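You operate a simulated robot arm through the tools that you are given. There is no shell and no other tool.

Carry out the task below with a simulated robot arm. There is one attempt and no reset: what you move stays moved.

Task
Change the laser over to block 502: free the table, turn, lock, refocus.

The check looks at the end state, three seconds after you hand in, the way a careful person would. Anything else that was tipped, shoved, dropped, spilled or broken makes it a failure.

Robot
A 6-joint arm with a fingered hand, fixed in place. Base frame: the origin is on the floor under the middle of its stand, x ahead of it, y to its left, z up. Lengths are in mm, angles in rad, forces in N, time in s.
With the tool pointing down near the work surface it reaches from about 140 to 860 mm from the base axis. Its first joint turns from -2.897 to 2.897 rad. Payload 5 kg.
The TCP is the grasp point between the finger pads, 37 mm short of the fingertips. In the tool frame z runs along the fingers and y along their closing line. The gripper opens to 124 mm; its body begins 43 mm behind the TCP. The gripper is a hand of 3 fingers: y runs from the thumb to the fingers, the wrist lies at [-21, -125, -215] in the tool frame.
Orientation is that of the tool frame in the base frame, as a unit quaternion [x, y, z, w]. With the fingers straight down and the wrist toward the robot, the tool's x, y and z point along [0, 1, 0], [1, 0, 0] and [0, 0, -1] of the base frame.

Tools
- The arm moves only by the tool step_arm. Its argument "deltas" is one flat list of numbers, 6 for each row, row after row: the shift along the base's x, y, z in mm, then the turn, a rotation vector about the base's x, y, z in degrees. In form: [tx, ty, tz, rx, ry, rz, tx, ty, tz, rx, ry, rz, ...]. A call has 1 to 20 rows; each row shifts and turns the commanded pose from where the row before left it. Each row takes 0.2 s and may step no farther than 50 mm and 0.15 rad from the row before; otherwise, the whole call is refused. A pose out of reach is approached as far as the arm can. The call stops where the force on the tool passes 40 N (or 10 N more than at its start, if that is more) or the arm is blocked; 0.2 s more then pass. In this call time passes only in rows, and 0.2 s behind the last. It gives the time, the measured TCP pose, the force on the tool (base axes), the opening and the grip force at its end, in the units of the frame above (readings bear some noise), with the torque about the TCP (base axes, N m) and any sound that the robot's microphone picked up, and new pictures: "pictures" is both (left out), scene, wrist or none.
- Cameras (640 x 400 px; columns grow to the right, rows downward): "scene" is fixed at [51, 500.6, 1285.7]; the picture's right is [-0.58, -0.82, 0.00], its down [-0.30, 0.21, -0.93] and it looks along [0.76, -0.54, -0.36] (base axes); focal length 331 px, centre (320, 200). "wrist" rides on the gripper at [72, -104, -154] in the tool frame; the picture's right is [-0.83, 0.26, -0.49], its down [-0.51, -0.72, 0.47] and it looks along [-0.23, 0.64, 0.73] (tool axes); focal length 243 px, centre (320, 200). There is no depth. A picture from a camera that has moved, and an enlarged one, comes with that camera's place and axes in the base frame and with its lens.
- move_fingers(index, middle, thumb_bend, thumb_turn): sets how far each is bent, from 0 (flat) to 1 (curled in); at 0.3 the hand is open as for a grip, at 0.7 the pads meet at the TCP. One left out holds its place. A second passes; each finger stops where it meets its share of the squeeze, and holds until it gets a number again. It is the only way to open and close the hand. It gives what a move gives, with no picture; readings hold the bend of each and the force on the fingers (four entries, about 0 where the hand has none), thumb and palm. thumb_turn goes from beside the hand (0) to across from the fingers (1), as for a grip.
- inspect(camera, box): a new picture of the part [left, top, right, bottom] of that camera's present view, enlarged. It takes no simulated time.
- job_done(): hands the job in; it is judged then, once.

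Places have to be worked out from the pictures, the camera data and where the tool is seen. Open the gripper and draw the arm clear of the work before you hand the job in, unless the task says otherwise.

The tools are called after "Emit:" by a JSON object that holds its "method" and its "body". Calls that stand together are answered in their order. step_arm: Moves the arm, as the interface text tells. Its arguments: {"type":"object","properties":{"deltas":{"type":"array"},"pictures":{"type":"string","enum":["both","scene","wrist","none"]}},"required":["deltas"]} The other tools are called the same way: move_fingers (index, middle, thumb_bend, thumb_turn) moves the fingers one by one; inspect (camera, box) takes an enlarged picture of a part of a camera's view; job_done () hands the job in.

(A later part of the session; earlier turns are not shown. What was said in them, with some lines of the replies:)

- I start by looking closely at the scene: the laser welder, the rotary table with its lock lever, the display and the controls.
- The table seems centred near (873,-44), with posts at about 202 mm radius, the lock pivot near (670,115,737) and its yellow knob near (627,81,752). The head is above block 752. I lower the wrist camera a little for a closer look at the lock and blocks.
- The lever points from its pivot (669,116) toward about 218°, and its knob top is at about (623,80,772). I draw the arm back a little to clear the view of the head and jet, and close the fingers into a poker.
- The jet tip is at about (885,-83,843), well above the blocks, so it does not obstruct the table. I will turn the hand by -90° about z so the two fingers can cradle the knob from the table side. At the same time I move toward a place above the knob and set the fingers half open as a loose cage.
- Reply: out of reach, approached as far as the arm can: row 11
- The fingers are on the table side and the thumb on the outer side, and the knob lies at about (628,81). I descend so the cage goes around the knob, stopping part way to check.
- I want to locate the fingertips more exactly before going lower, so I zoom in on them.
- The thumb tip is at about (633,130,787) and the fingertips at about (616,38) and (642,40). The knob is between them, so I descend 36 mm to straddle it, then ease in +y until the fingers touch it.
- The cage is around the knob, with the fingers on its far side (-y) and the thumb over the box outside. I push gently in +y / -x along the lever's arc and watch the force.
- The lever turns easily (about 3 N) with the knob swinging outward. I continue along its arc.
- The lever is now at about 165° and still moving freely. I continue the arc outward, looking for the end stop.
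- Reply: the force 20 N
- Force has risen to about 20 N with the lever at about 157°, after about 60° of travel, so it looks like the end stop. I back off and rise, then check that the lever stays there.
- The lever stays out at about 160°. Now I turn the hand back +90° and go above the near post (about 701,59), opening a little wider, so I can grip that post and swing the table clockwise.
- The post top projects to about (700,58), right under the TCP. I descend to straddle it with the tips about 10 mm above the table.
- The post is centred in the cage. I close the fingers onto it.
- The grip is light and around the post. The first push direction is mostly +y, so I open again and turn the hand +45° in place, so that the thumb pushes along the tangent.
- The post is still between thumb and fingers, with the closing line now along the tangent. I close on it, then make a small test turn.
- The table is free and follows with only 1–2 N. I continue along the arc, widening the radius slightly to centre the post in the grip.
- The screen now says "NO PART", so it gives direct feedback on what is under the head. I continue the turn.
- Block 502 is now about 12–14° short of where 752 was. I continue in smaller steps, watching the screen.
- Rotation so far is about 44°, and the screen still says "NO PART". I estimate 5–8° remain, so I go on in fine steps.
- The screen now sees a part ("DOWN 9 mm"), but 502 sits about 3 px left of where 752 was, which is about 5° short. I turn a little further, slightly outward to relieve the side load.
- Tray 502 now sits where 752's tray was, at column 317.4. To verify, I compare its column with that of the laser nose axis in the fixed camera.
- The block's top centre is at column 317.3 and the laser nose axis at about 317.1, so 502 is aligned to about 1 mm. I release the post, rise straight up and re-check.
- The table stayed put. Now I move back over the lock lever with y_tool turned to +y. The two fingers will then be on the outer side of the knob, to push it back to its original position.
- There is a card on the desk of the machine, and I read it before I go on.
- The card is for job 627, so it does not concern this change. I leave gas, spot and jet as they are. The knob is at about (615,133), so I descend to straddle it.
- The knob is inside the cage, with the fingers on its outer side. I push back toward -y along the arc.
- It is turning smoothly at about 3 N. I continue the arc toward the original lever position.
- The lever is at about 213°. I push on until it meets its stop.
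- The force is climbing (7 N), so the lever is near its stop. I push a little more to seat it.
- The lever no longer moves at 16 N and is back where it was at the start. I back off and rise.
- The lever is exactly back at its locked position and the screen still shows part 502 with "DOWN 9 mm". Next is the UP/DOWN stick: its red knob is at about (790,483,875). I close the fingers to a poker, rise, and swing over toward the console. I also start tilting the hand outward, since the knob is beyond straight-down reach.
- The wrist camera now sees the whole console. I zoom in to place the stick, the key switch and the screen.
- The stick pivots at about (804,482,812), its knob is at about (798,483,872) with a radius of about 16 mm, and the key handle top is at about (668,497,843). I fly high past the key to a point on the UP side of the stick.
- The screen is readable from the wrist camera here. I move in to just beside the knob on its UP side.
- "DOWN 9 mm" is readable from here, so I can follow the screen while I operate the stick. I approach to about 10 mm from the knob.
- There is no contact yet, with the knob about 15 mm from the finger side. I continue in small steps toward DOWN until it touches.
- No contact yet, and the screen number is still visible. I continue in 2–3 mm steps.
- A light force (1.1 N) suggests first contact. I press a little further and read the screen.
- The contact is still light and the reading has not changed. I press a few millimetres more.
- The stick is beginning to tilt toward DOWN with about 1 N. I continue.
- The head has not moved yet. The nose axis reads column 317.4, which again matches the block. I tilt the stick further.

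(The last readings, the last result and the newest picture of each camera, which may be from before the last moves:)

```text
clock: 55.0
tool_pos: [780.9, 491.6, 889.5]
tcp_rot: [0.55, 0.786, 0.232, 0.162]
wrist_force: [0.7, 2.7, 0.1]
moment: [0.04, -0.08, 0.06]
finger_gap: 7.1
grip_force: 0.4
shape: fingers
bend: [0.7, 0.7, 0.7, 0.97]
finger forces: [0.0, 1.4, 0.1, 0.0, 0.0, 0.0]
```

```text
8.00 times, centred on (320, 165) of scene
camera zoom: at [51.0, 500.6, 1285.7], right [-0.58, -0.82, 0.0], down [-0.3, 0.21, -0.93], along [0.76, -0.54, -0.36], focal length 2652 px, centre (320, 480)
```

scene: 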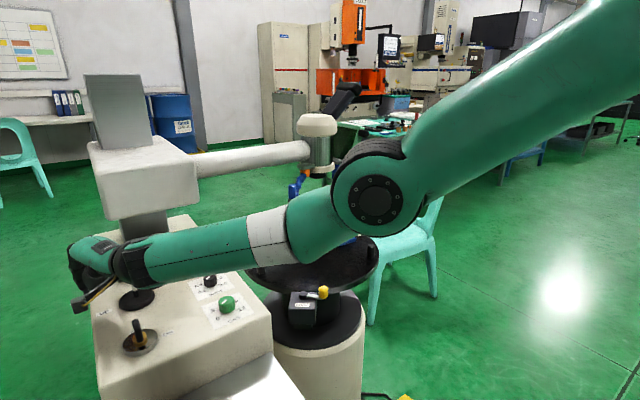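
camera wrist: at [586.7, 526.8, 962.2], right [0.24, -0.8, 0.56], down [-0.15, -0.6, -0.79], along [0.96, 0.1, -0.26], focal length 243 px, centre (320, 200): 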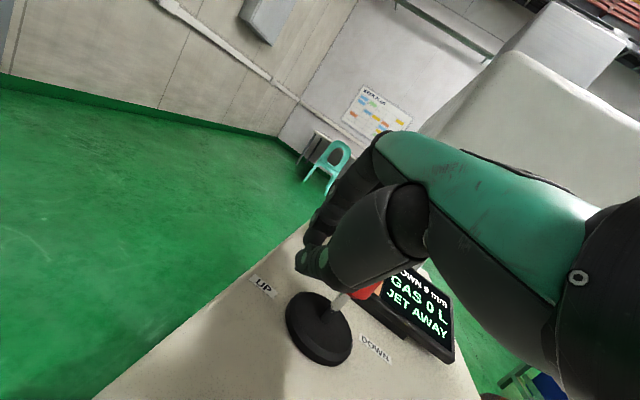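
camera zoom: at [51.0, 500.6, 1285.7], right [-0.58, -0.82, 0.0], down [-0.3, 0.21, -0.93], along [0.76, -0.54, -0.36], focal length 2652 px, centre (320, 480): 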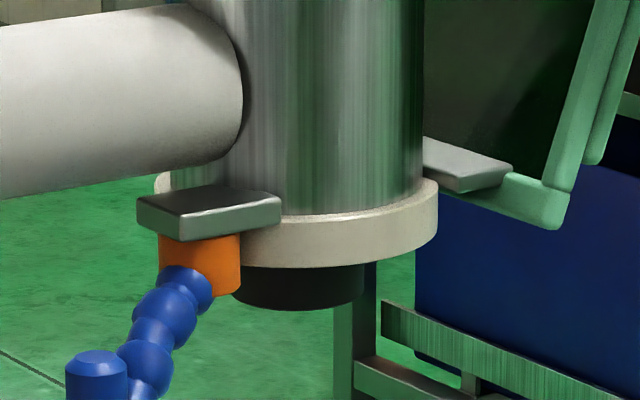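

The head image has shifted down by about 2–3 zoomed pixels (about 1 mm), so the stick is now active. I hold here for 0.4 s to measure the rate.

Emit:
{"method": "step_arm", "body": {"deltas": [0, 0, 0, 0, 0, 0], "pictures": "none"}}

Emit:
{"method": "inspect", "body": {"camera": "wrist", "box": [260, 180, 480, 380]}}

Emit:
{"method": "inspect", "body": {"camera": "scene", "box": [280, 140, 360, 190]}}

```text
clock: 55.4
tool_pos: [779.2, 493.1, 889.6]
tcp_rot: [0.55, 0.785, 0.232, 0.163]
wrist_force: [0.4, 1.3, -0.7]
moment: [0.03, 0.0, 0.02]
finger_gap: 7.0
grip_force: 0.5
shape: fingers
bend: [0.7, 0.7, 0.7, 0.97]
finger forces: [0.0, 1.4, 0.0, 0.0, 0.0, 0.1]
```

```text
2.00 times, centred on (370, 280) of wrist
camera zoom: at [593.6, 501.6, 962.3], right [0.24, -0.8, 0.56], down [-0.15, -0.6, -0.79], along [0.96, 0.1, -0.26], focal length 485 px, centre (220, 40)
```

zoom: 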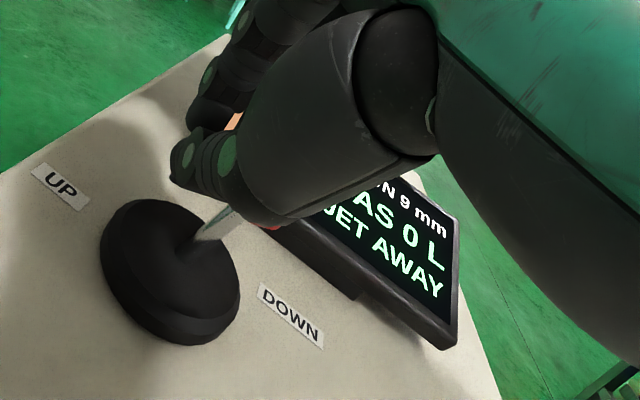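

```text
8.00 times, centred on (320, 165) of scene
camera zoom: at [51.0, 500.6, 1285.7], right [-0.58, -0.82, 0.0], down [-0.3, 0.21, -0.93], along [0.76, -0.54, -0.36], focal length 2652 px, centre (320, 480)
```

zoom: 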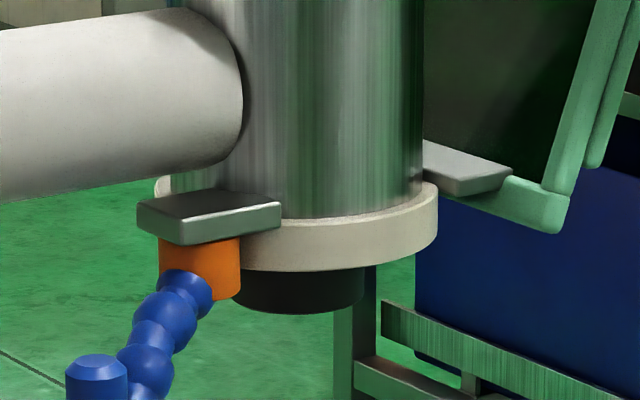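

The head is moving down at about 5 mm/s, but the reading has not changed yet. It may lag, so I back off now and re-read.

Emit:
{"method": "step_arm", "body": {"deltas": [-4, 14, 0, 0, 0, 0], "pictures": "none"}}

Emit:
{"method": "inspect", "body": {"camera": "wrist", "box": [260, 180, 480, 380]}}

Emit:
{"method": "inspect", "body": {"camera": "scene", "box": [280, 140, 360, 190]}}

```text
clock: 55.8
tool_pos: [774.7, 505.8, 888.6]
tcp_rot: [0.55, 0.786, 0.232, 0.162]
wrist_force: [0.4, -0.3, -0.4]
moment: [0.01, -0.02, -0.03]
finger_gap: 7.1
grip_force: 0.4
shape: fingers
bend: [0.7, 0.7, 0.7, 0.97]
finger forces: [0.0, 0.4, 0.0, 0.0, 0.0, 0.0]
```

```text
2.00 times, centred on (370, 280) of wrist
camera zoom: at [589.5, 515.3, 962.0], right [0.24, -0.8, 0.56], down [-0.15, -0.6, -0.79], along [0.96, 0.1, -0.27], focal length 485 px, centre (220, 40)
```

zoom: 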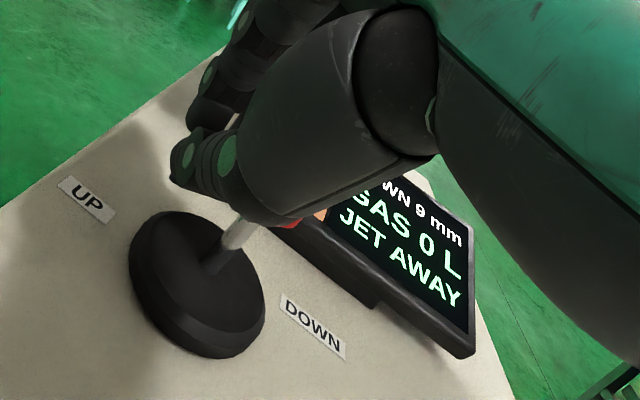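

```text
8.00 times, centred on (320, 165) of scene
camera zoom: at [51.0, 500.6, 1285.7], right [-0.58, -0.82, 0.0], down [-0.3, 0.21, -0.93], along [0.76, -0.54, -0.36], focal length 2652 px, centre (320, 480)
```

zoom: 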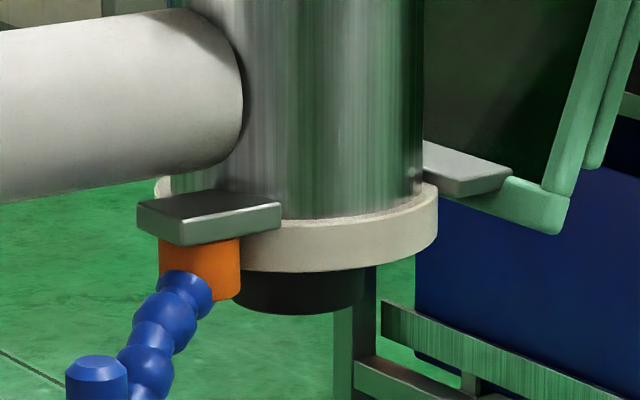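

The head stops when the stick is released, having moved about 3 mm, and the reading is still 9. I think the readout is capped at 9, so I hold the stick again and watch for the number to fall.

Emit:
{"method": "step_arm", "body": {"deltas": [4, -14, 0, 0, 0, 0, 0, 0, 0, 0, 0, 0, 0, 0, 0, 0, 0, 0], "pictures": "none"}}

Emit:
{"method": "inspect", "body": {"camera": "wrist", "box": [300, 200, 480, 360]}}

Emit:
{"method": "inspect", "body": {"camera": "scene", "box": [280, 140, 360, 190]}}

```text
clock: 56.6
tool_pos: [779.9, 492.3, 887.8]
tcp_rot: [0.55, 0.785, 0.233, 0.163]
wrist_force: [-0.1, 1.6, 0.1]
moment: [0.0, -0.05, 0.03]
finger_gap: 7.1
grip_force: 0.6
shape: fingers
bend: [0.7, 0.7, 0.7, 0.97]
finger forces: [0.1, 1.6, 0.0, 0.1, 0.0, 0.0]
```

```text
2.50 times, centred on (390, 280) of wrist
camera zoom: at [593.4, 501.6, 962.3], right [0.24, -0.8, 0.56], down [-0.15, -0.6, -0.79], along [0.96, 0.1, -0.26], focal length 606 px, centre (145, 0)
```

zoom: 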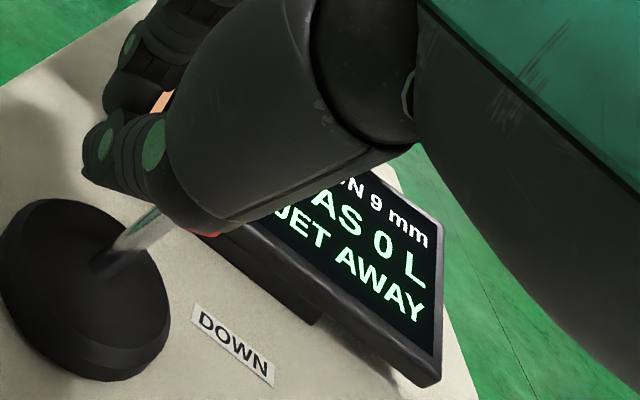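

```text
8.00 times, centred on (320, 165) of scene
camera zoom: at [51.0, 500.6, 1285.7], right [-0.58, -0.82, 0.0], down [-0.3, 0.21, -0.93], along [0.76, -0.54, -0.36], focal length 2652 px, centre (320, 480)
```

zoom: 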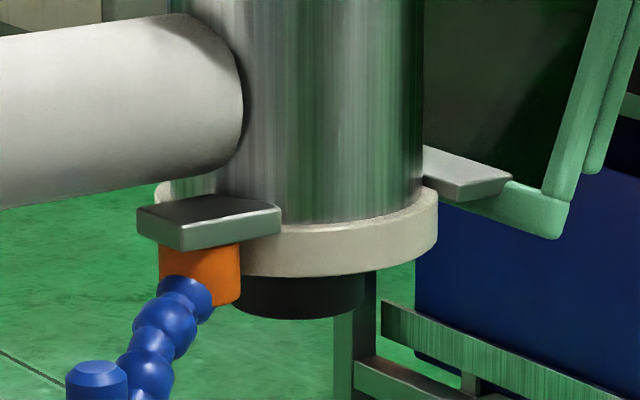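

It moved down another 2–3 mm and still reads 9. I hold for one more second.

Emit:
{"method": "step_arm", "body": {"deltas": [0, 0, 0, 0, 0, 0, 0, 0, 0, 0, 0, 0, 0, 0, 0, 0, 0, 0, 0, 0, 0, 0, 0, 0], "pictures": "none"}}

Emit:
{"method": "inspect", "body": {"camera": "wrist", "box": [300, 200, 480, 360]}}

Emit:
{"method": "inspect", "body": {"camera": "scene", "box": [280, 140, 360, 190]}}

```text
clock: 57.6
tool_pos: [779.0, 493.3, 889.3]
tcp_rot: [0.55, 0.785, 0.232, 0.163]
wrist_force: [0.2, 2.5, 0.2]
moment: [0.0, 0.01, 0.02]
finger_gap: 7.0
grip_force: 0.9
shape: fingers
bend: [0.7, 0.7, 0.7, 0.97]
finger forces: [0.0, 1.4, 0.0, 0.1, 0.1, 0.1]
```

```text
2.50 times, centred on (390, 280) of wrist
camera zoom: at [593.5, 501.6, 962.3], right [0.24, -0.8, 0.56], down [-0.15, -0.6, -0.79], along [0.96, 0.1, -0.26], focal length 606 px, centre (145, 0)
```

zoom: 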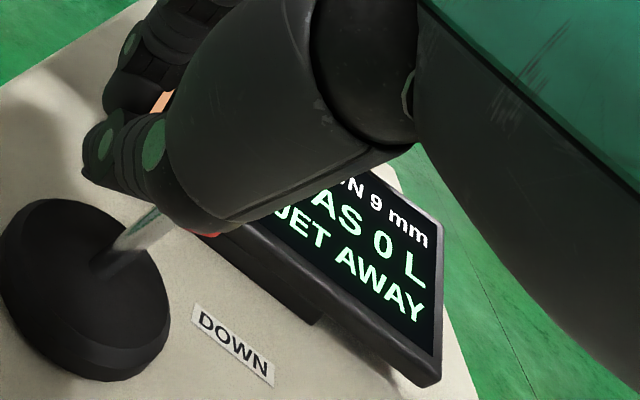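

```text
8.00 times, centred on (320, 165) of scene
camera zoom: at [51.0, 500.6, 1285.7], right [-0.58, -0.82, 0.0], down [-0.3, 0.21, -0.93], along [0.76, -0.54, -0.36], focal length 2652 px, centre (320, 480)
```

zoom: 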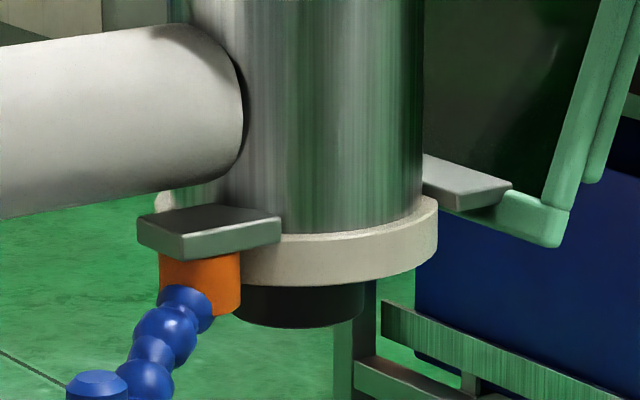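

The total is now about 10 mm down and the reading is still 9, which fits a capped readout. Nose and block are still far apart, so I keep holding, one second at a time.

Emit:
{"method": "step_arm", "body": {"deltas": [0, 0, 0, 0, 0, 0, 0, 0, 0, 0, 0, 0, 0, 0, 0, 0, 0, 0, 0, 0, 0, 0, 0, 0], "pictures": "none"}}

Emit:
{"method": "inspect", "body": {"camera": "wrist", "box": [300, 200, 480, 360]}}

Emit:
{"method": "inspect", "body": {"camera": "scene", "box": [250, 140, 370, 250]}}

```text
clock: 58.6
tool_pos: [779.0, 491.9, 890.4]
tcp_rot: [0.55, 0.786, 0.233, 0.162]
wrist_force: [0.1, 1.3, 0.4]
moment: [0.0, 0.02, 0.06]
finger_gap: 6.7
grip_force: 0.8
shape: fingers
bend: [0.7, 0.7, 0.7, 0.97]
finger forces: [0.0, 1.4, 0.0, 0.0, 0.1, 0.0]
```

```text
2.50 times, centred on (390, 280) of wrist
camera zoom: at [593.5, 501.6, 962.3], right [0.24, -0.8, 0.56], down [-0.15, -0.6, -0.79], along [0.96, 0.1, -0.26], focal length 606 px, centre (145, 0)
```

zoom: 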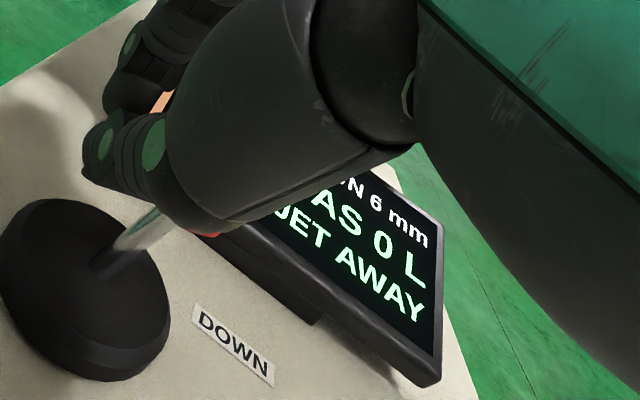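

```text
3.64 times, centred on (310, 195) of scene
camera zoom: at [51.0, 500.6, 1285.7], right [-0.58, -0.82, 0.0], down [-0.3, 0.21, -0.93], along [0.76, -0.54, -0.36], focal length 1205 px, centre (356, 218)
```

zoom: 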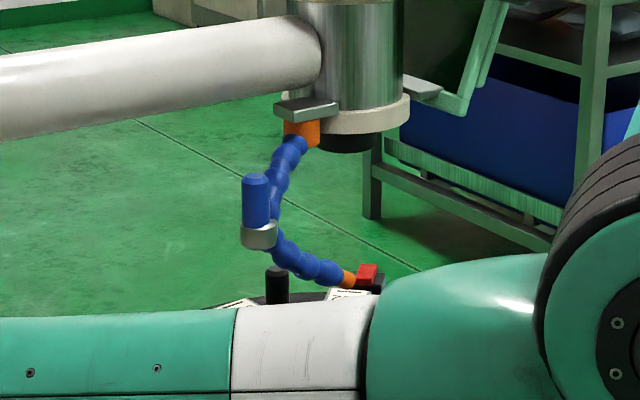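

It now reads 6 mm, so the cap is confirmed and the rate is about 4.4 mm/s. I hold for 0.6 s more.

Emit:
{"method": "step_arm", "body": {"deltas": [0, 0, 0, 0, 0, 0, 0, 0, 0, 0, 0, 0], "pictures": "none"}}

Emit:
{"method": "inspect", "body": {"camera": "wrist", "box": [300, 200, 480, 360]}}

```text
clock: 59.2
tool_pos: [779.0, 491.9, 889.9]
tcp_rot: [0.549, 0.786, 0.233, 0.162]
wrist_force: [0.3, 2.7, 0.4]
moment: [0.03, -0.01, 0.01]
finger_gap: 7.1
grip_force: 0.7
shape: fingers
bend: [0.7, 0.7, 0.7, 0.97]
finger forces: [0.0, 1.4, 0.0, 0.0, 0.1, 0.0]
```

```text
2.50 times, centred on (390, 280) of wrist
camera zoom: at [593.5, 501.6, 962.3], right [0.24, -0.8, 0.56], down [-0.15, -0.6, -0.79], along [0.96, 0.1, -0.26], focal length 606 px, centre (145, 0)
```

zoom: 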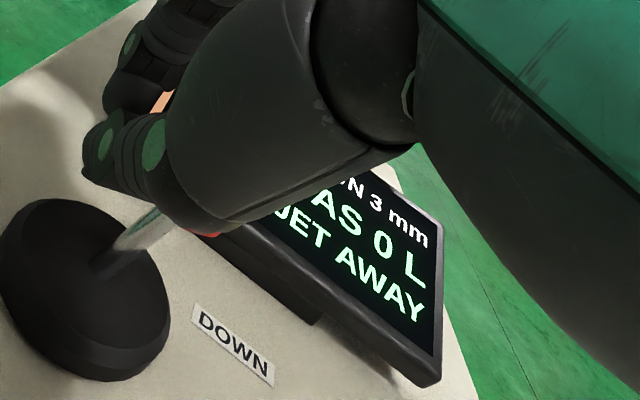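

It reads 3 mm now. I ease the stick back slightly to slow the feed and let 0.4 s pass.

Emit:
{"method": "step_arm", "body": {"deltas": [-0.6, 2, 0, 0, 0, 0], "pictures": "none"}}

Emit:
{"method": "inspect", "body": {"camera": "wrist", "box": [300, 200, 480, 360]}}

```text
clock: 59.6
tool_pos: [778.8, 494.9, 890.1]
tcp_rot: [0.55, 0.786, 0.232, 0.163]
wrist_force: [1.2, 1.6, 0.5]
moment: [0.01, -0.02, 0.05]
finger_gap: 6.9
grip_force: 0.9
shape: fingers
bend: [0.7, 0.69, 0.7, 0.97]
finger forces: [0.0, 1.3, 0.0, 0.0, 0.1, 0.0]
```

```text
2.50 times, centred on (390, 280) of wrist
camera zoom: at [593.0, 503.7, 962.4], right [0.24, -0.8, 0.56], down [-0.15, -0.6, -0.79], along [0.96, 0.1, -0.26], focal length 606 px, centre (145, 0)
```

zoom: 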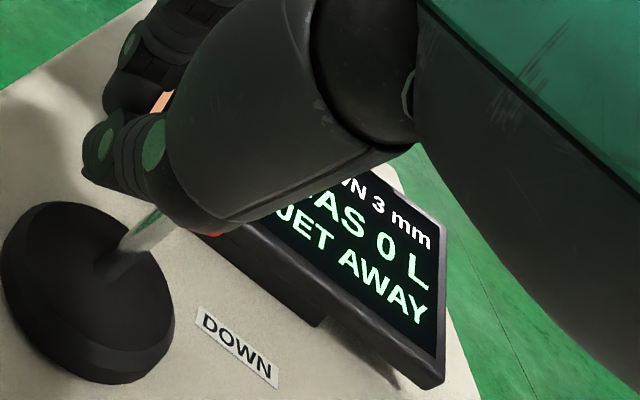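

It still reads 3. I hold one more 0.4 s to see whether it moves at this tilt.

Emit:
{"method": "step_arm", "body": {"deltas": [0, 0, 0, 0, 0, 0], "pictures": "none"}}

Emit:
{"method": "inspect", "body": {"camera": "wrist", "box": [300, 200, 480, 360]}}

Emit:
{"method": "inspect", "body": {"camera": "scene", "box": [280, 140, 360, 190]}}

```text
clock: 60.0
tool_pos: [779.0, 494.1, 889.2]
tcp_rot: [0.55, 0.785, 0.233, 0.164]
wrist_force: [0.8, 1.4, 1.3]
moment: [0.03, -0.01, 0.01]
finger_gap: 6.8
grip_force: 0.5
shape: fingers
bend: [0.7, 0.69, 0.7, 0.97]
finger forces: [0.0, 1.5, 0.0, 0.0, 0.0, 0.0]
```

```text
2.50 times, centred on (390, 280) of wrist
camera zoom: at [593.0, 503.7, 962.4], right [0.24, -0.8, 0.56], down [-0.15, -0.6, -0.79], along [0.96, 0.1, -0.26], focal length 606 px, centre (145, 0)
```

zoom: 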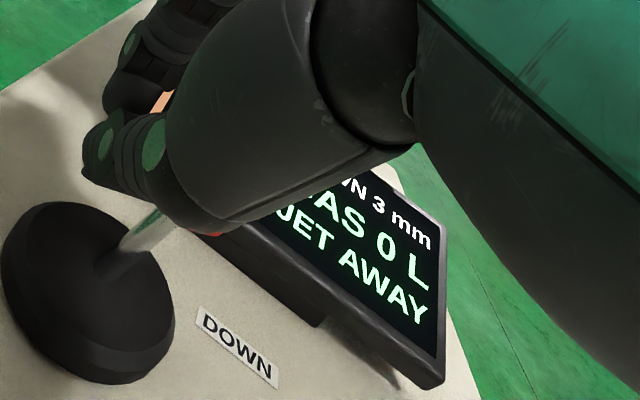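

```text
8.00 times, centred on (320, 165) of scene
camera zoom: at [51.0, 500.6, 1285.7], right [-0.58, -0.82, 0.0], down [-0.3, 0.21, -0.93], along [0.76, -0.54, -0.36], focal length 2652 px, centre (320, 480)
```

zoom: 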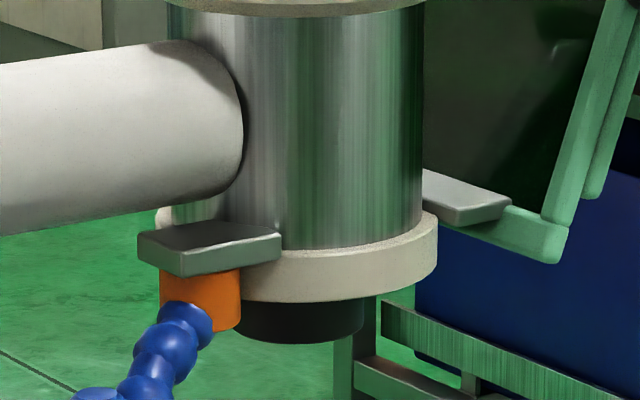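

The feed is on/off: no motion at this slightly relaxed tilt. So short pulses give fine control, and I press 2 mm for about 0.4 s, then relax.

Emit:
{"method": "step_arm", "body": {"deltas": [0.6, -2, 0, 0, 0, 0, 0, 0, 0, 0, 0, 0, -0.6, 2, 0, 0, 0, 0], "pictures": "none"}}

Emit:
{"method": "inspect", "body": {"camera": "wrist", "box": [300, 200, 480, 360]}}

```text
clock: 60.8
tool_pos: [779.0, 494.5, 889.7]
tcp_rot: [0.55, 0.786, 0.232, 0.163]
wrist_force: [0.9, 0.9, -0.6]
moment: [0.02, 0.04, 0.04]
finger_gap: 6.9
grip_force: 1.4
shape: fingers
bend: [0.7, 0.69, 0.7, 0.97]
finger forces: [0.0, 1.4, 0.1, 0.0, 0.0, 0.1]
```

```text
2.50 times, centred on (390, 280) of wrist
camera zoom: at [593.0, 503.6, 962.6], right [0.24, -0.8, 0.56], down [-0.15, -0.6, -0.79], along [0.96, 0.1, -0.26], focal length 606 px, centre (145, 0)
```

zoom: 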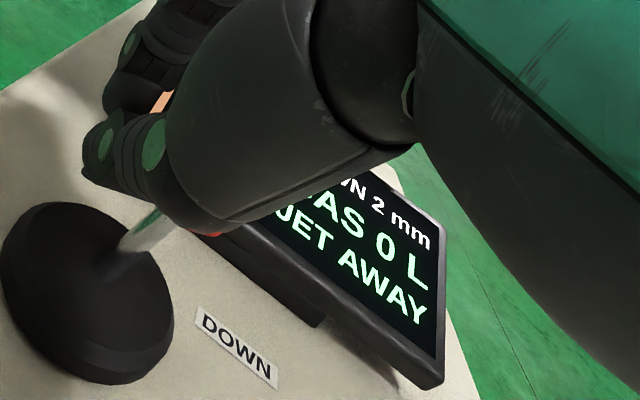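

It reads 2 mm. I give another pulse of the same length.

Emit:
{"method": "step_arm", "body": {"deltas": [0.6, -2, 0, 0, 0, 0, 0, 0, 0, 0, 0, 0, -0.6, 2, 0, 0, 0, 0], "pictures": "none"}}

Emit:
{"method": "inspect", "body": {"camera": "wrist", "box": [300, 200, 480, 360]}}

Emit:
{"method": "inspect", "body": {"camera": "scene", "box": [280, 140, 360, 190]}}

```text
clock: 61.6
tool_pos: [778.9, 494.6, 889.6]
tcp_rot: [0.55, 0.785, 0.233, 0.163]
wrist_force: [1.9, 0.6, 0.0]
moment: [0.03, -0.02, 0.02]
finger_gap: 6.9
grip_force: 1.0
shape: fingers
bend: [0.7, 0.69, 0.7, 0.97]
finger forces: [0.0, 1.4, 0.0, 0.0, 0.0, 0.0]
```

```text
2.50 times, centred on (390, 280) of wrist
camera zoom: at [593.2, 503.7, 962.5], right [0.24, -0.8, 0.56], down [-0.15, -0.6, -0.79], along [0.96, 0.1, -0.26], focal length 606 px, centre (145, 0)
```

zoom: 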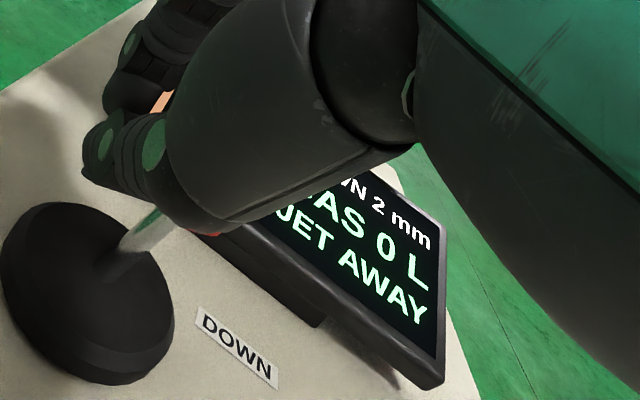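

```text
8.00 times, centred on (320, 165) of scene
camera zoom: at [51.0, 500.6, 1285.7], right [-0.58, -0.82, 0.0], down [-0.3, 0.21, -0.93], along [0.76, -0.54, -0.36], focal length 2652 px, centre (320, 480)
```

zoom: 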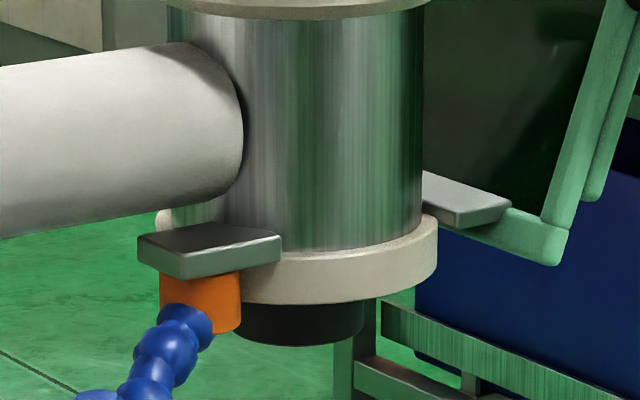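

It still rounds to 2, but the head moved a little. I give another pulse.

Emit:
{"method": "step_arm", "body": {"deltas": [0.6, -2, 0, 0, 0, 0, 0, 0, 0, 0, 0, 0, -0.6, 2, 0, 0, 0, 0], "pictures": "none"}}

Emit:
{"method": "inspect", "body": {"camera": "wrist", "box": [300, 200, 480, 360]}}

```text
clock: 62.4
tool_pos: [779.4, 494.2, 889.1]
tcp_rot: [0.55, 0.785, 0.232, 0.164]
wrist_force: [0.7, 0.4, 0.1]
moment: [0.02, -0.03, 0.07]
finger_gap: 7.0
grip_force: 0.4
shape: fingers
bend: [0.7, 0.69, 0.7, 0.97]
finger forces: [0.1, 1.4, 0.1, 0.0, 0.0, 0.0]
```

```text
2.50 times, centred on (390, 280) of wrist
camera zoom: at [593.4, 503.6, 962.5], right [0.24, -0.8, 0.56], down [-0.15, -0.6, -0.79], along [0.96, 0.1, -0.26], focal length 606 px, centre (145, 0)
```

zoom: 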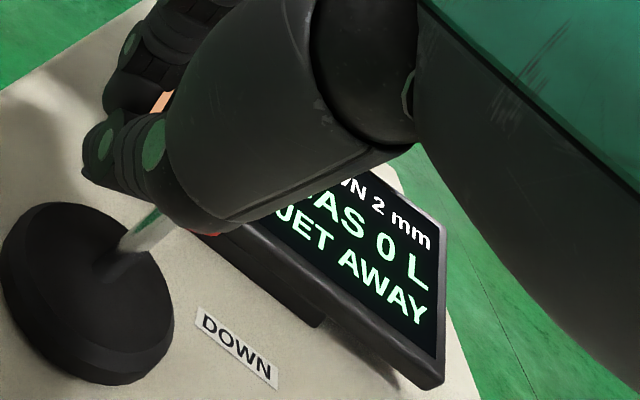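

It still reads 2. I look at the head to see how much a pulse moves it.

Emit:
{"method": "inspect", "body": {"camera": "scene", "box": [280, 140, 360, 190]}}

Emit:
{"method": "step_arm", "body": {"deltas": [0.6, -2, 0, 0, 0, 0, 0, 0, 0, 0, 0, 0, -0.6, 2, 0, 0, 0, 0], "pictures": "none"}}

Emit:
{"method": "inspect", "body": {"camera": "wrist", "box": [300, 200, 480, 360]}}

Emit:
{"method": "inspect", "body": {"camera": "scene", "box": [280, 140, 360, 190]}}

```text
8.00 times, centred on (320, 165) of scene
camera zoom: at [51.0, 500.6, 1285.7], right [-0.58, -0.82, 0.0], down [-0.3, 0.21, -0.93], along [0.76, -0.54, -0.36], focal length 2652 px, centre (320, 480)
```

zoom: 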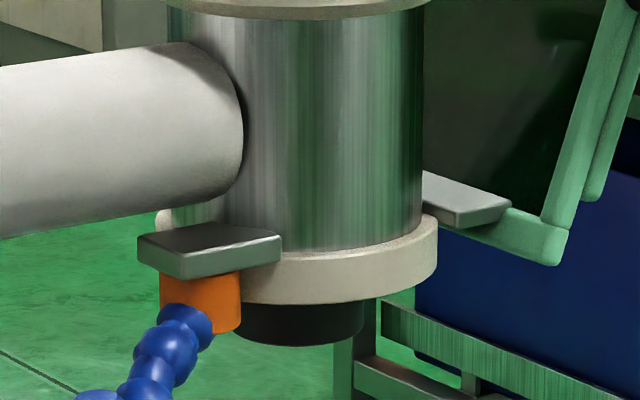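

```text
clock: 63.2
tool_pos: [778.9, 494.4, 889.6]
tcp_rot: [0.55, 0.785, 0.232, 0.163]
wrist_force: [1.2, 1.8, 0.9]
moment: [0.02, -0.01, 0.02]
finger_gap: 7.4
grip_force: 0.5
shape: fingers
bend: [0.7, 0.69, 0.7, 0.97]
finger forces: [0.1, 1.4, 0.0, 0.1, 0.0, 0.0]
```

```text
2.50 times, centred on (390, 280) of wrist
camera zoom: at [593.3, 503.5, 962.5], right [0.24, -0.8, 0.56], down [-0.15, -0.6, -0.79], along [0.96, 0.1, -0.26], focal length 606 px, centre (145, 0)
```

zoom: 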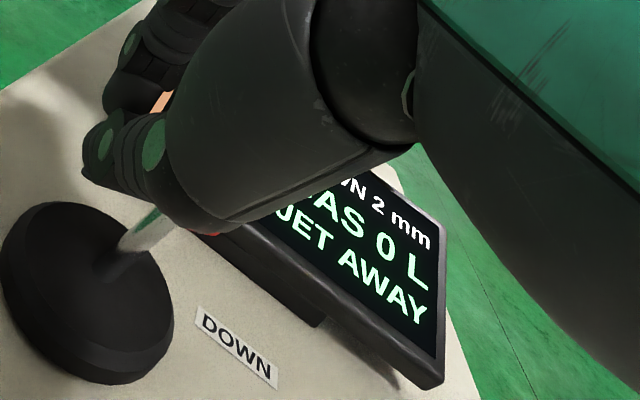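

```text
8.00 times, centred on (320, 165) of scene
camera zoom: at [51.0, 500.6, 1285.7], right [-0.58, -0.82, 0.0], down [-0.3, 0.21, -0.93], along [0.76, -0.54, -0.36], focal length 2652 px, centre (320, 480)
```

zoom: 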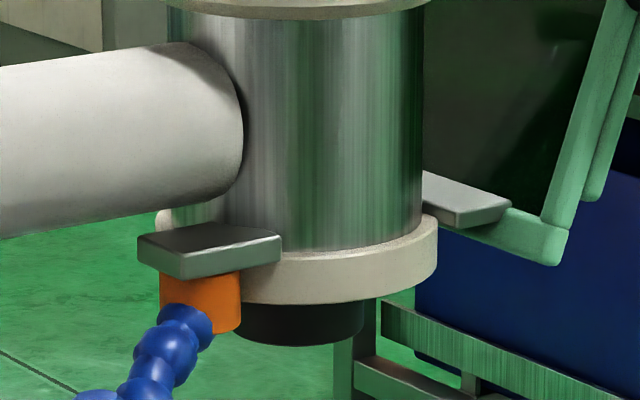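

Those pulses no longer crossed the switching tilt. I press slightly deeper (3.5 mm) for a short pulse.

Emit:
{"method": "step_arm", "body": {"deltas": [1, -3.5, 0, 0, 0, 0, -1, 3.5, 0, 0, 0, 0], "pictures": "none"}}

Emit:
{"method": "inspect", "body": {"camera": "wrist", "box": [300, 200, 480, 360]}}

Emit:
{"method": "inspect", "body": {"camera": "scene", "box": [280, 140, 360, 190]}}

```text
clock: 63.8
tool_pos: [779.3, 494.9, 889.4]
tcp_rot: [0.55, 0.786, 0.232, 0.163]
wrist_force: [1.4, 1.2, 0.0]
moment: [0.04, 0.01, 0.01]
finger_gap: 7.2
grip_force: 1.1
shape: fingers
bend: [0.7, 0.69, 0.7, 0.97]
finger forces: [0.0, 1.5, 0.0, 0.1, 0.0, 0.0]
```

```text
2.50 times, centred on (390, 280) of wrist
camera zoom: at [593.2, 503.4, 962.5], right [0.24, -0.8, 0.56], down [-0.15, -0.6, -0.79], along [0.96, 0.1, -0.26], focal length 606 px, centre (145, 0)
```

zoom: 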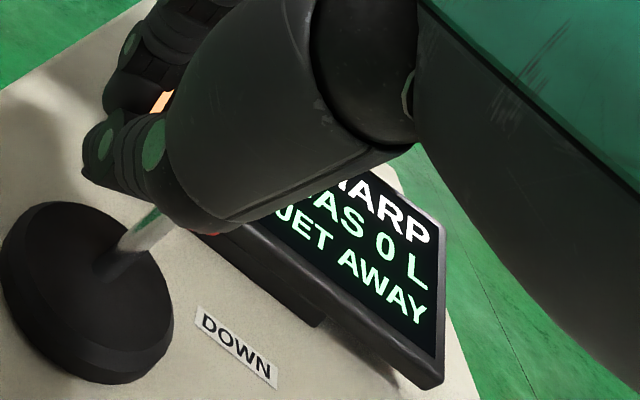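

```text
8.00 times, centred on (320, 165) of scene
camera zoom: at [51.0, 500.6, 1285.7], right [-0.58, -0.82, 0.0], down [-0.3, 0.21, -0.93], along [0.76, -0.54, -0.36], focal length 2652 px, centre (320, 480)
```

zoom: 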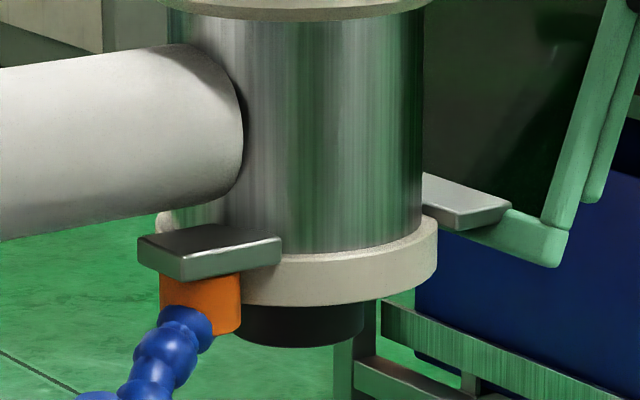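

The screen now reads "SHARP", so the head is in focus. I withdraw slowly from the stick so it returns gently to neutral, then rise the way I came.

Emit:
{"method": "step_arm", "body": {"deltas": [-0.8, 3, 0, 0, 0, 0, -0.8, 3, 0, 0, 0, 0, -0.8, 3, 0, 0, 0, 0, -0.8, 3, 0, 0, 0, 0, -0.8, 3, 0, 0, 0, 0, -0.8, 3, 0, 0, 0, 0, -0.8, 4, 0, 0, 0, 0, -0.8, 5, 0, 0, 0, 0, -1, 8, 0, 0, 0, 0, -1, 10, 0, 0, 0, 0, -1, 10, 0, 0, 0, 0], "pictures": "wrist"}}

Emit:
{"method": "inspect", "body": {"camera": "wrist", "box": [260, 200, 500, 380]}}

Emit:
{"method": "inspect", "body": {"camera": "scene", "box": [280, 140, 360, 190]}}

```text
clock: 66.2
tool_pos: [769.8, 547.0, 889.5]
tcp_rot: [0.55, 0.786, 0.232, 0.162]
wrist_force: [-0.5, -0.7, 0.7]
moment: [-0.02, 0.01, 0.0]
finger_gap: 6.8
grip_force: 0.1
shape: fingers
bend: [0.7, 0.7, 0.7, 0.97]
finger forces: [0.0, 0.0, 0.0, 0.0, 0.1, 0.0]
camera wrist: at [583.5, 558.0, 962.2], right [0.24, -0.8, 0.56], down [-0.15, -0.6, -0.79], along [0.96, 0.1, -0.27], focal length 243 px, centre (320, 200)
```

wrist: 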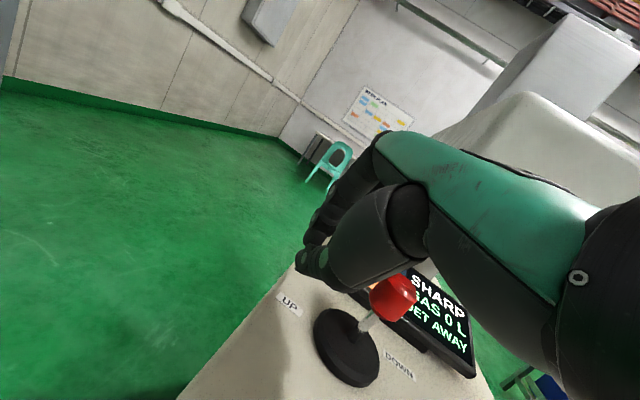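

```text
2.22 times, centred on (380, 290) of wrist
camera zoom: at [583.5, 558.0, 962.2], right [0.24, -0.8, 0.56], down [-0.15, -0.6, -0.79], along [0.96, 0.1, -0.27], focal length 539 px, centre (187, 0)
```

zoom: 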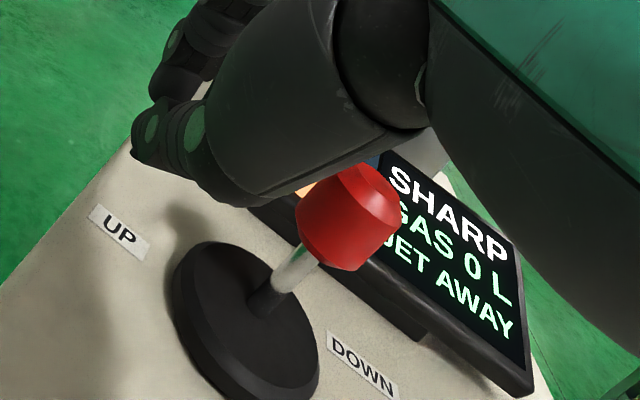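

```text
8.00 times, centred on (320, 165) of scene
camera zoom: at [51.0, 500.6, 1285.7], right [-0.58, -0.82, 0.0], down [-0.3, 0.21, -0.93], along [0.76, -0.54, -0.36], focal length 2652 px, centre (320, 480)
```

zoom: 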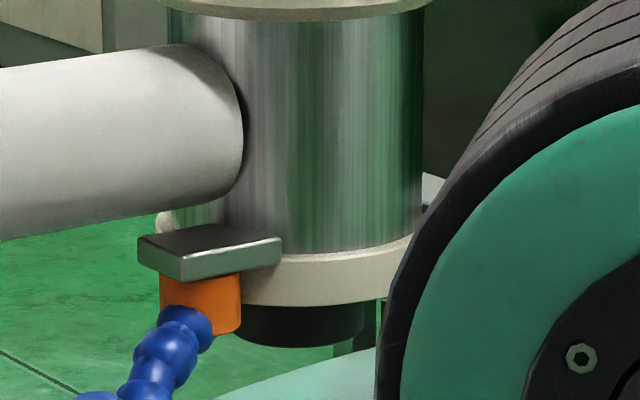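

"SHARP" holds and the stick is back at neutral. I retrace the path: up past the key, then away from the console.

Emit:
{"method": "step_arm", "body": {"deltas": [-17.25, 2.5, 16, 0, 0, 0, -17.25, 2.5, 16, 0, 0, 0, -17.25, 2.5, 16, 0, 0, 0, -17.25, 2.5, 16, 0, 0, 0, -12.7, -32.4, 4, 0, 0, 0, -12.7, -32.4, 4, 0, 0, 0, -12.7, -32.4, 4, 0, 0, 0, -12.7, -32.4, 4, 0, 0, 0, -12.7, -32.4, 4, 0, 0, 0, -12.7, -32.4, 4, 0, 0, 0, -12.7, -32.4, 4, 0, 0, 0, -12.7, -32.4, 4, 0, 0, 0], "pictures": "both"}}

Emit:
{"method": "inspect", "body": {"camera": "scene", "box": [90, 220, 220, 300]}}

```text
clock: 68.8
tool_pos: [597.7, 299.9, 984.9]
tcp_rot: [0.55, 0.785, 0.232, 0.162]
wrist_force: [-0.5, 0.5, -0.7]
moment: [-0.04, 0.01, 0.0]
finger_gap: 6.7
grip_force: 0.0
shape: fingers
bend: [0.7, 0.7, 0.7, 0.97]
finger forces: [0.0, 0.0, 0.1, 0.0, 0.0, 0.0]
camera wrist: at [413.1, 308.9, 1057.9], right [0.24, -0.8, 0.56], down [-0.15, -0.6, -0.79], along [0.96, 0.1, -0.27], focal length 243 px, centre (320, 200)
```

scene: 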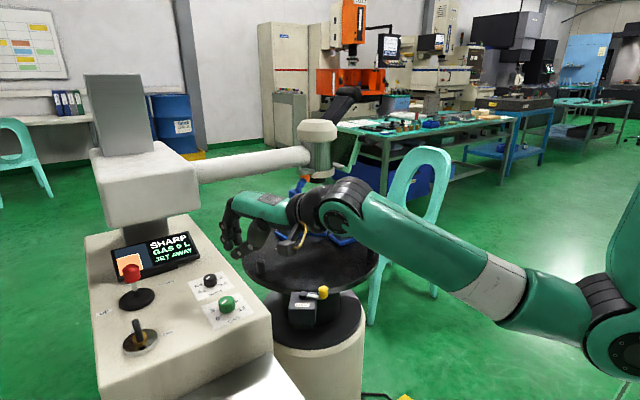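
wrist: 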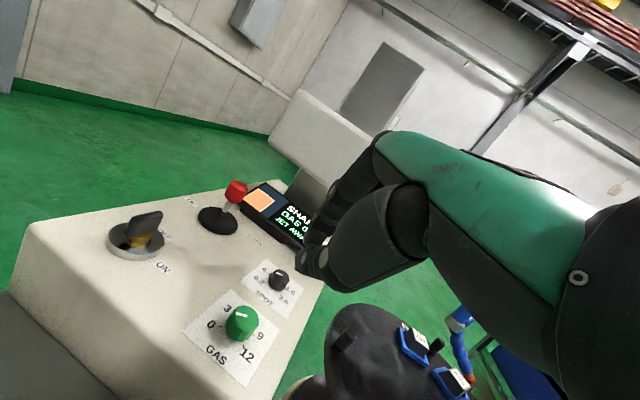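

```text
4.92 times, centred on (155, 260) of scene
camera zoom: at [51.0, 500.6, 1285.7], right [-0.58, -0.82, 0.0], down [-0.3, 0.21, -0.93], along [0.76, -0.54, -0.36], focal length 1632 px, centre (1132, -95)
```

zoom: 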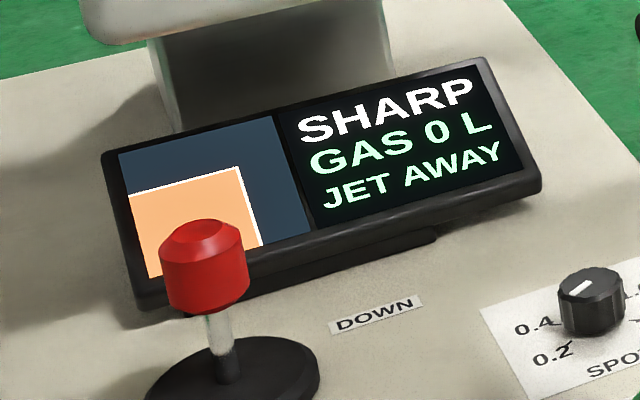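

"SHARP" is confirmed with a crisp image. Now I straighten the hand, swing clear of the machine, and check the table and lock from there.

Emit:
{"method": "step_arm", "body": {"deltas": [-8, -40, 8, -2.26, 6.2, 0, -8, -40, 8, -2.26, 6.2, 0, -8, -40, 8, -2.26, 6.2, 0, -8, -40, 8, -2.26, 6.2, 0, -8, -40, 8, -2.26, 6.2, 0, 5, -40, 5, 0, 0, -5, 5, -40, 5, 0, 0, -5, 5, -40, 5, 0, 0, -5, 5, -40, 5, 0, 0, -5], "pictures": "none"}}

Emit:
{"method": "move_fingers", "body": {"index": 0.3, "middle": 0.3, "thumb_bend": 0.3}}

Emit:
{"method": "step_arm", "body": {"deltas": [0, -10, 10, 0, 0, 0], "pictures": "both"}}

Emit:
{"method": "inspect", "body": {"camera": "scene", "box": [230, 100, 390, 330]}}

Emit:
{"method": "inspect", "body": {"camera": "scene", "box": [300, 205, 340, 240]}}

Emit:
{"method": "inspect", "body": {"camera": "wrist", "box": [100, 60, 420, 300]}}

```text
clock: 70.8
tool_pos: [578.9, -60.6, 1046.1]
tcp_rot: [0.708, 0.706, 0.0, 0.0]
wrist_force: [-0.4, 0.4, 0.6]
moment: [-0.02, 0.01, 0.01]
finger_gap: 6.9
grip_force: 0.0
shape: fingers
bend: [0.7, 0.7, 0.7, 0.97]
finger forces: [0.1, 0.0, 0.1, 0.1, 0.0, 0.0]
```

```text
clock: 71.8
tool_pos: [578.1, -59.0, 1046.6]
tcp_rot: [0.707, 0.707, 0.0, 0.0]
wrist_force: [-0.6, -0.2, -0.6]
moment: [0.0, 0.02, -0.01]
finger_gap: 128.3
grip_force: 0.0
shape: fingers
bend: [0.3, 0.3, 0.3, 0.97]
finger forces: [0.0, 0.0, 0.0, 0.0, 0.0, 0.0]
```

```text
clock: 72.2
tool_pos: [578.7, -68.9, 1055.9]
tcp_rot: [0.707, 0.708, 0.0, 0.0]
wrist_force: [0.1, -0.5, 0.4]
moment: [0.02, -0.01, 0.01]
finger_gap: 128.3
grip_force: 0.1
shape: fingers
bend: [0.3, 0.3, 0.3, 0.97]
finger forces: [0.1, 0.0, 0.1, 0.0, 0.1, 0.1]
camera wrist: at [474.6, 2.3, 1210.4], right [0.26, -0.83, 0.49], down [-0.72, -0.51, -0.47], along [0.64, -0.23, -0.73], focal length 243 px, centre (320, 200)
```

scene: 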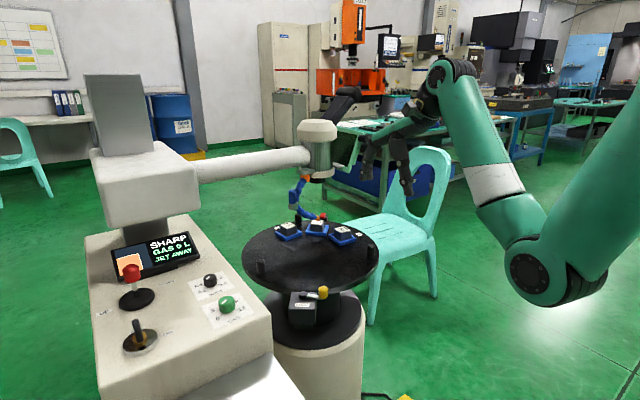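
wrist: 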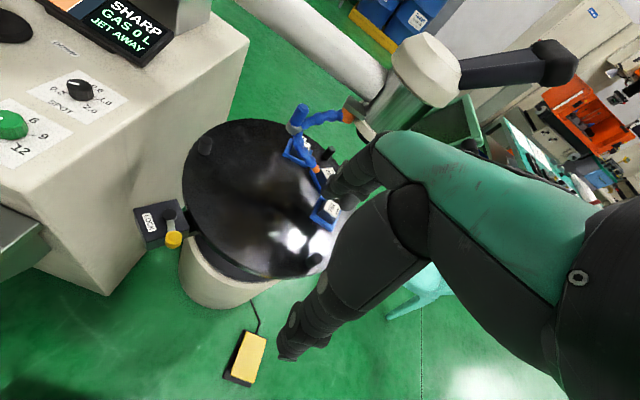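

```text
1.74 times, centred on (310, 215) of scene
camera zoom: at [51.0, 500.6, 1285.7], right [-0.58, -0.82, 0.0], down [-0.3, 0.21, -0.93], along [0.76, -0.54, -0.36], focal length 576 px, centre (337, 174)
```

zoom: 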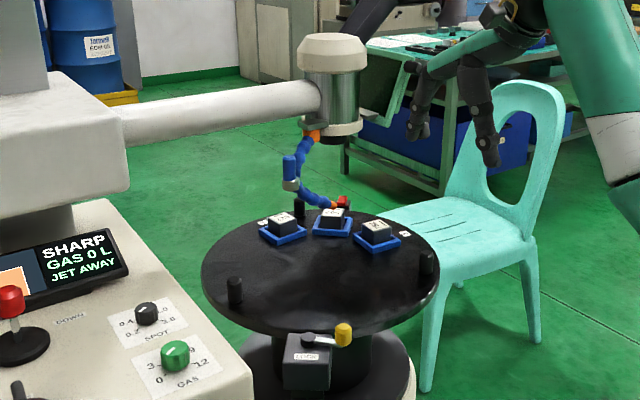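

```text
11.43 times, centred on (320, 222) of scene
camera zoom: at [51.0, 500.6, 1285.7], right [-0.58, -0.82, 0.0], down [-0.3, 0.21, -0.93], along [0.76, -0.54, -0.36], focal length 3788 px, centre (320, -57)
```

zoom: 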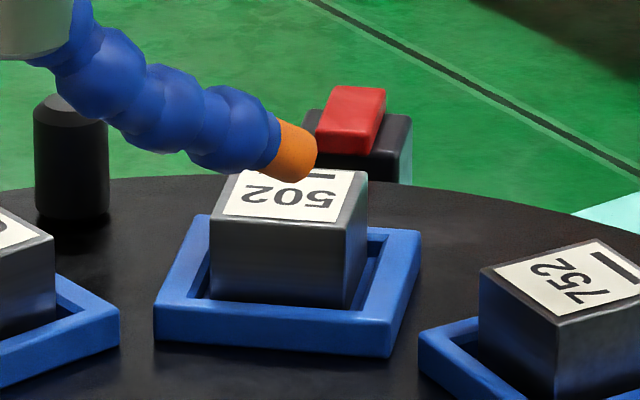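

```text
1.67 times, centred on (260, 180) of wrist
camera zoom: at [474.6, 2.3, 1210.4], right [0.26, -0.83, 0.49], down [-0.72, -0.51, -0.47], along [0.64, -0.23, -0.73], focal length 404 px, centre (420, 233)
```

zoom: 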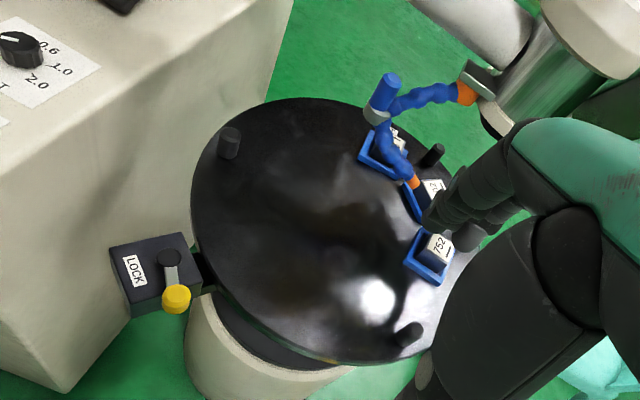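

All checks hold. Block 502 sits under the laser axis, in line with the red pointer. The lock lever is back at its locked stop, and the screen reads "SHARP". The stick is at neutral, the spot, gas, key and jet are untouched, the hand is open and the arm is clear. I hand the job in.

Emit:
{"method": "job_done", "body": {}}

```text
The job is handed in.
```

The laser is changed over to block 502, and the job is handed in.

- **Freed and turned:** I swung the lock lever out to its stop and turned the table clockwise by its post, about 51°, until 502 sat under the laser nose. In the fixed camera the block lines up with the nose axis to about 1 mm.
- **Locked:** I pushed the lever back to where it started, against its stop. I did not push on the table afterwards to test the lock, but the block had not shifted in the last picture.
- **Refocused:** I lowered the head with the UP/DOWN stick until the screen read "SHARP". The readout is capped at 9 mm, so the head went down about 20 mm in all. The stick is back at neutral.

I did not touch the gas, spot, jet or key settings. The card on the desk is for job 627, so I ignored it. The hand is open and the arm is clear of the machine.
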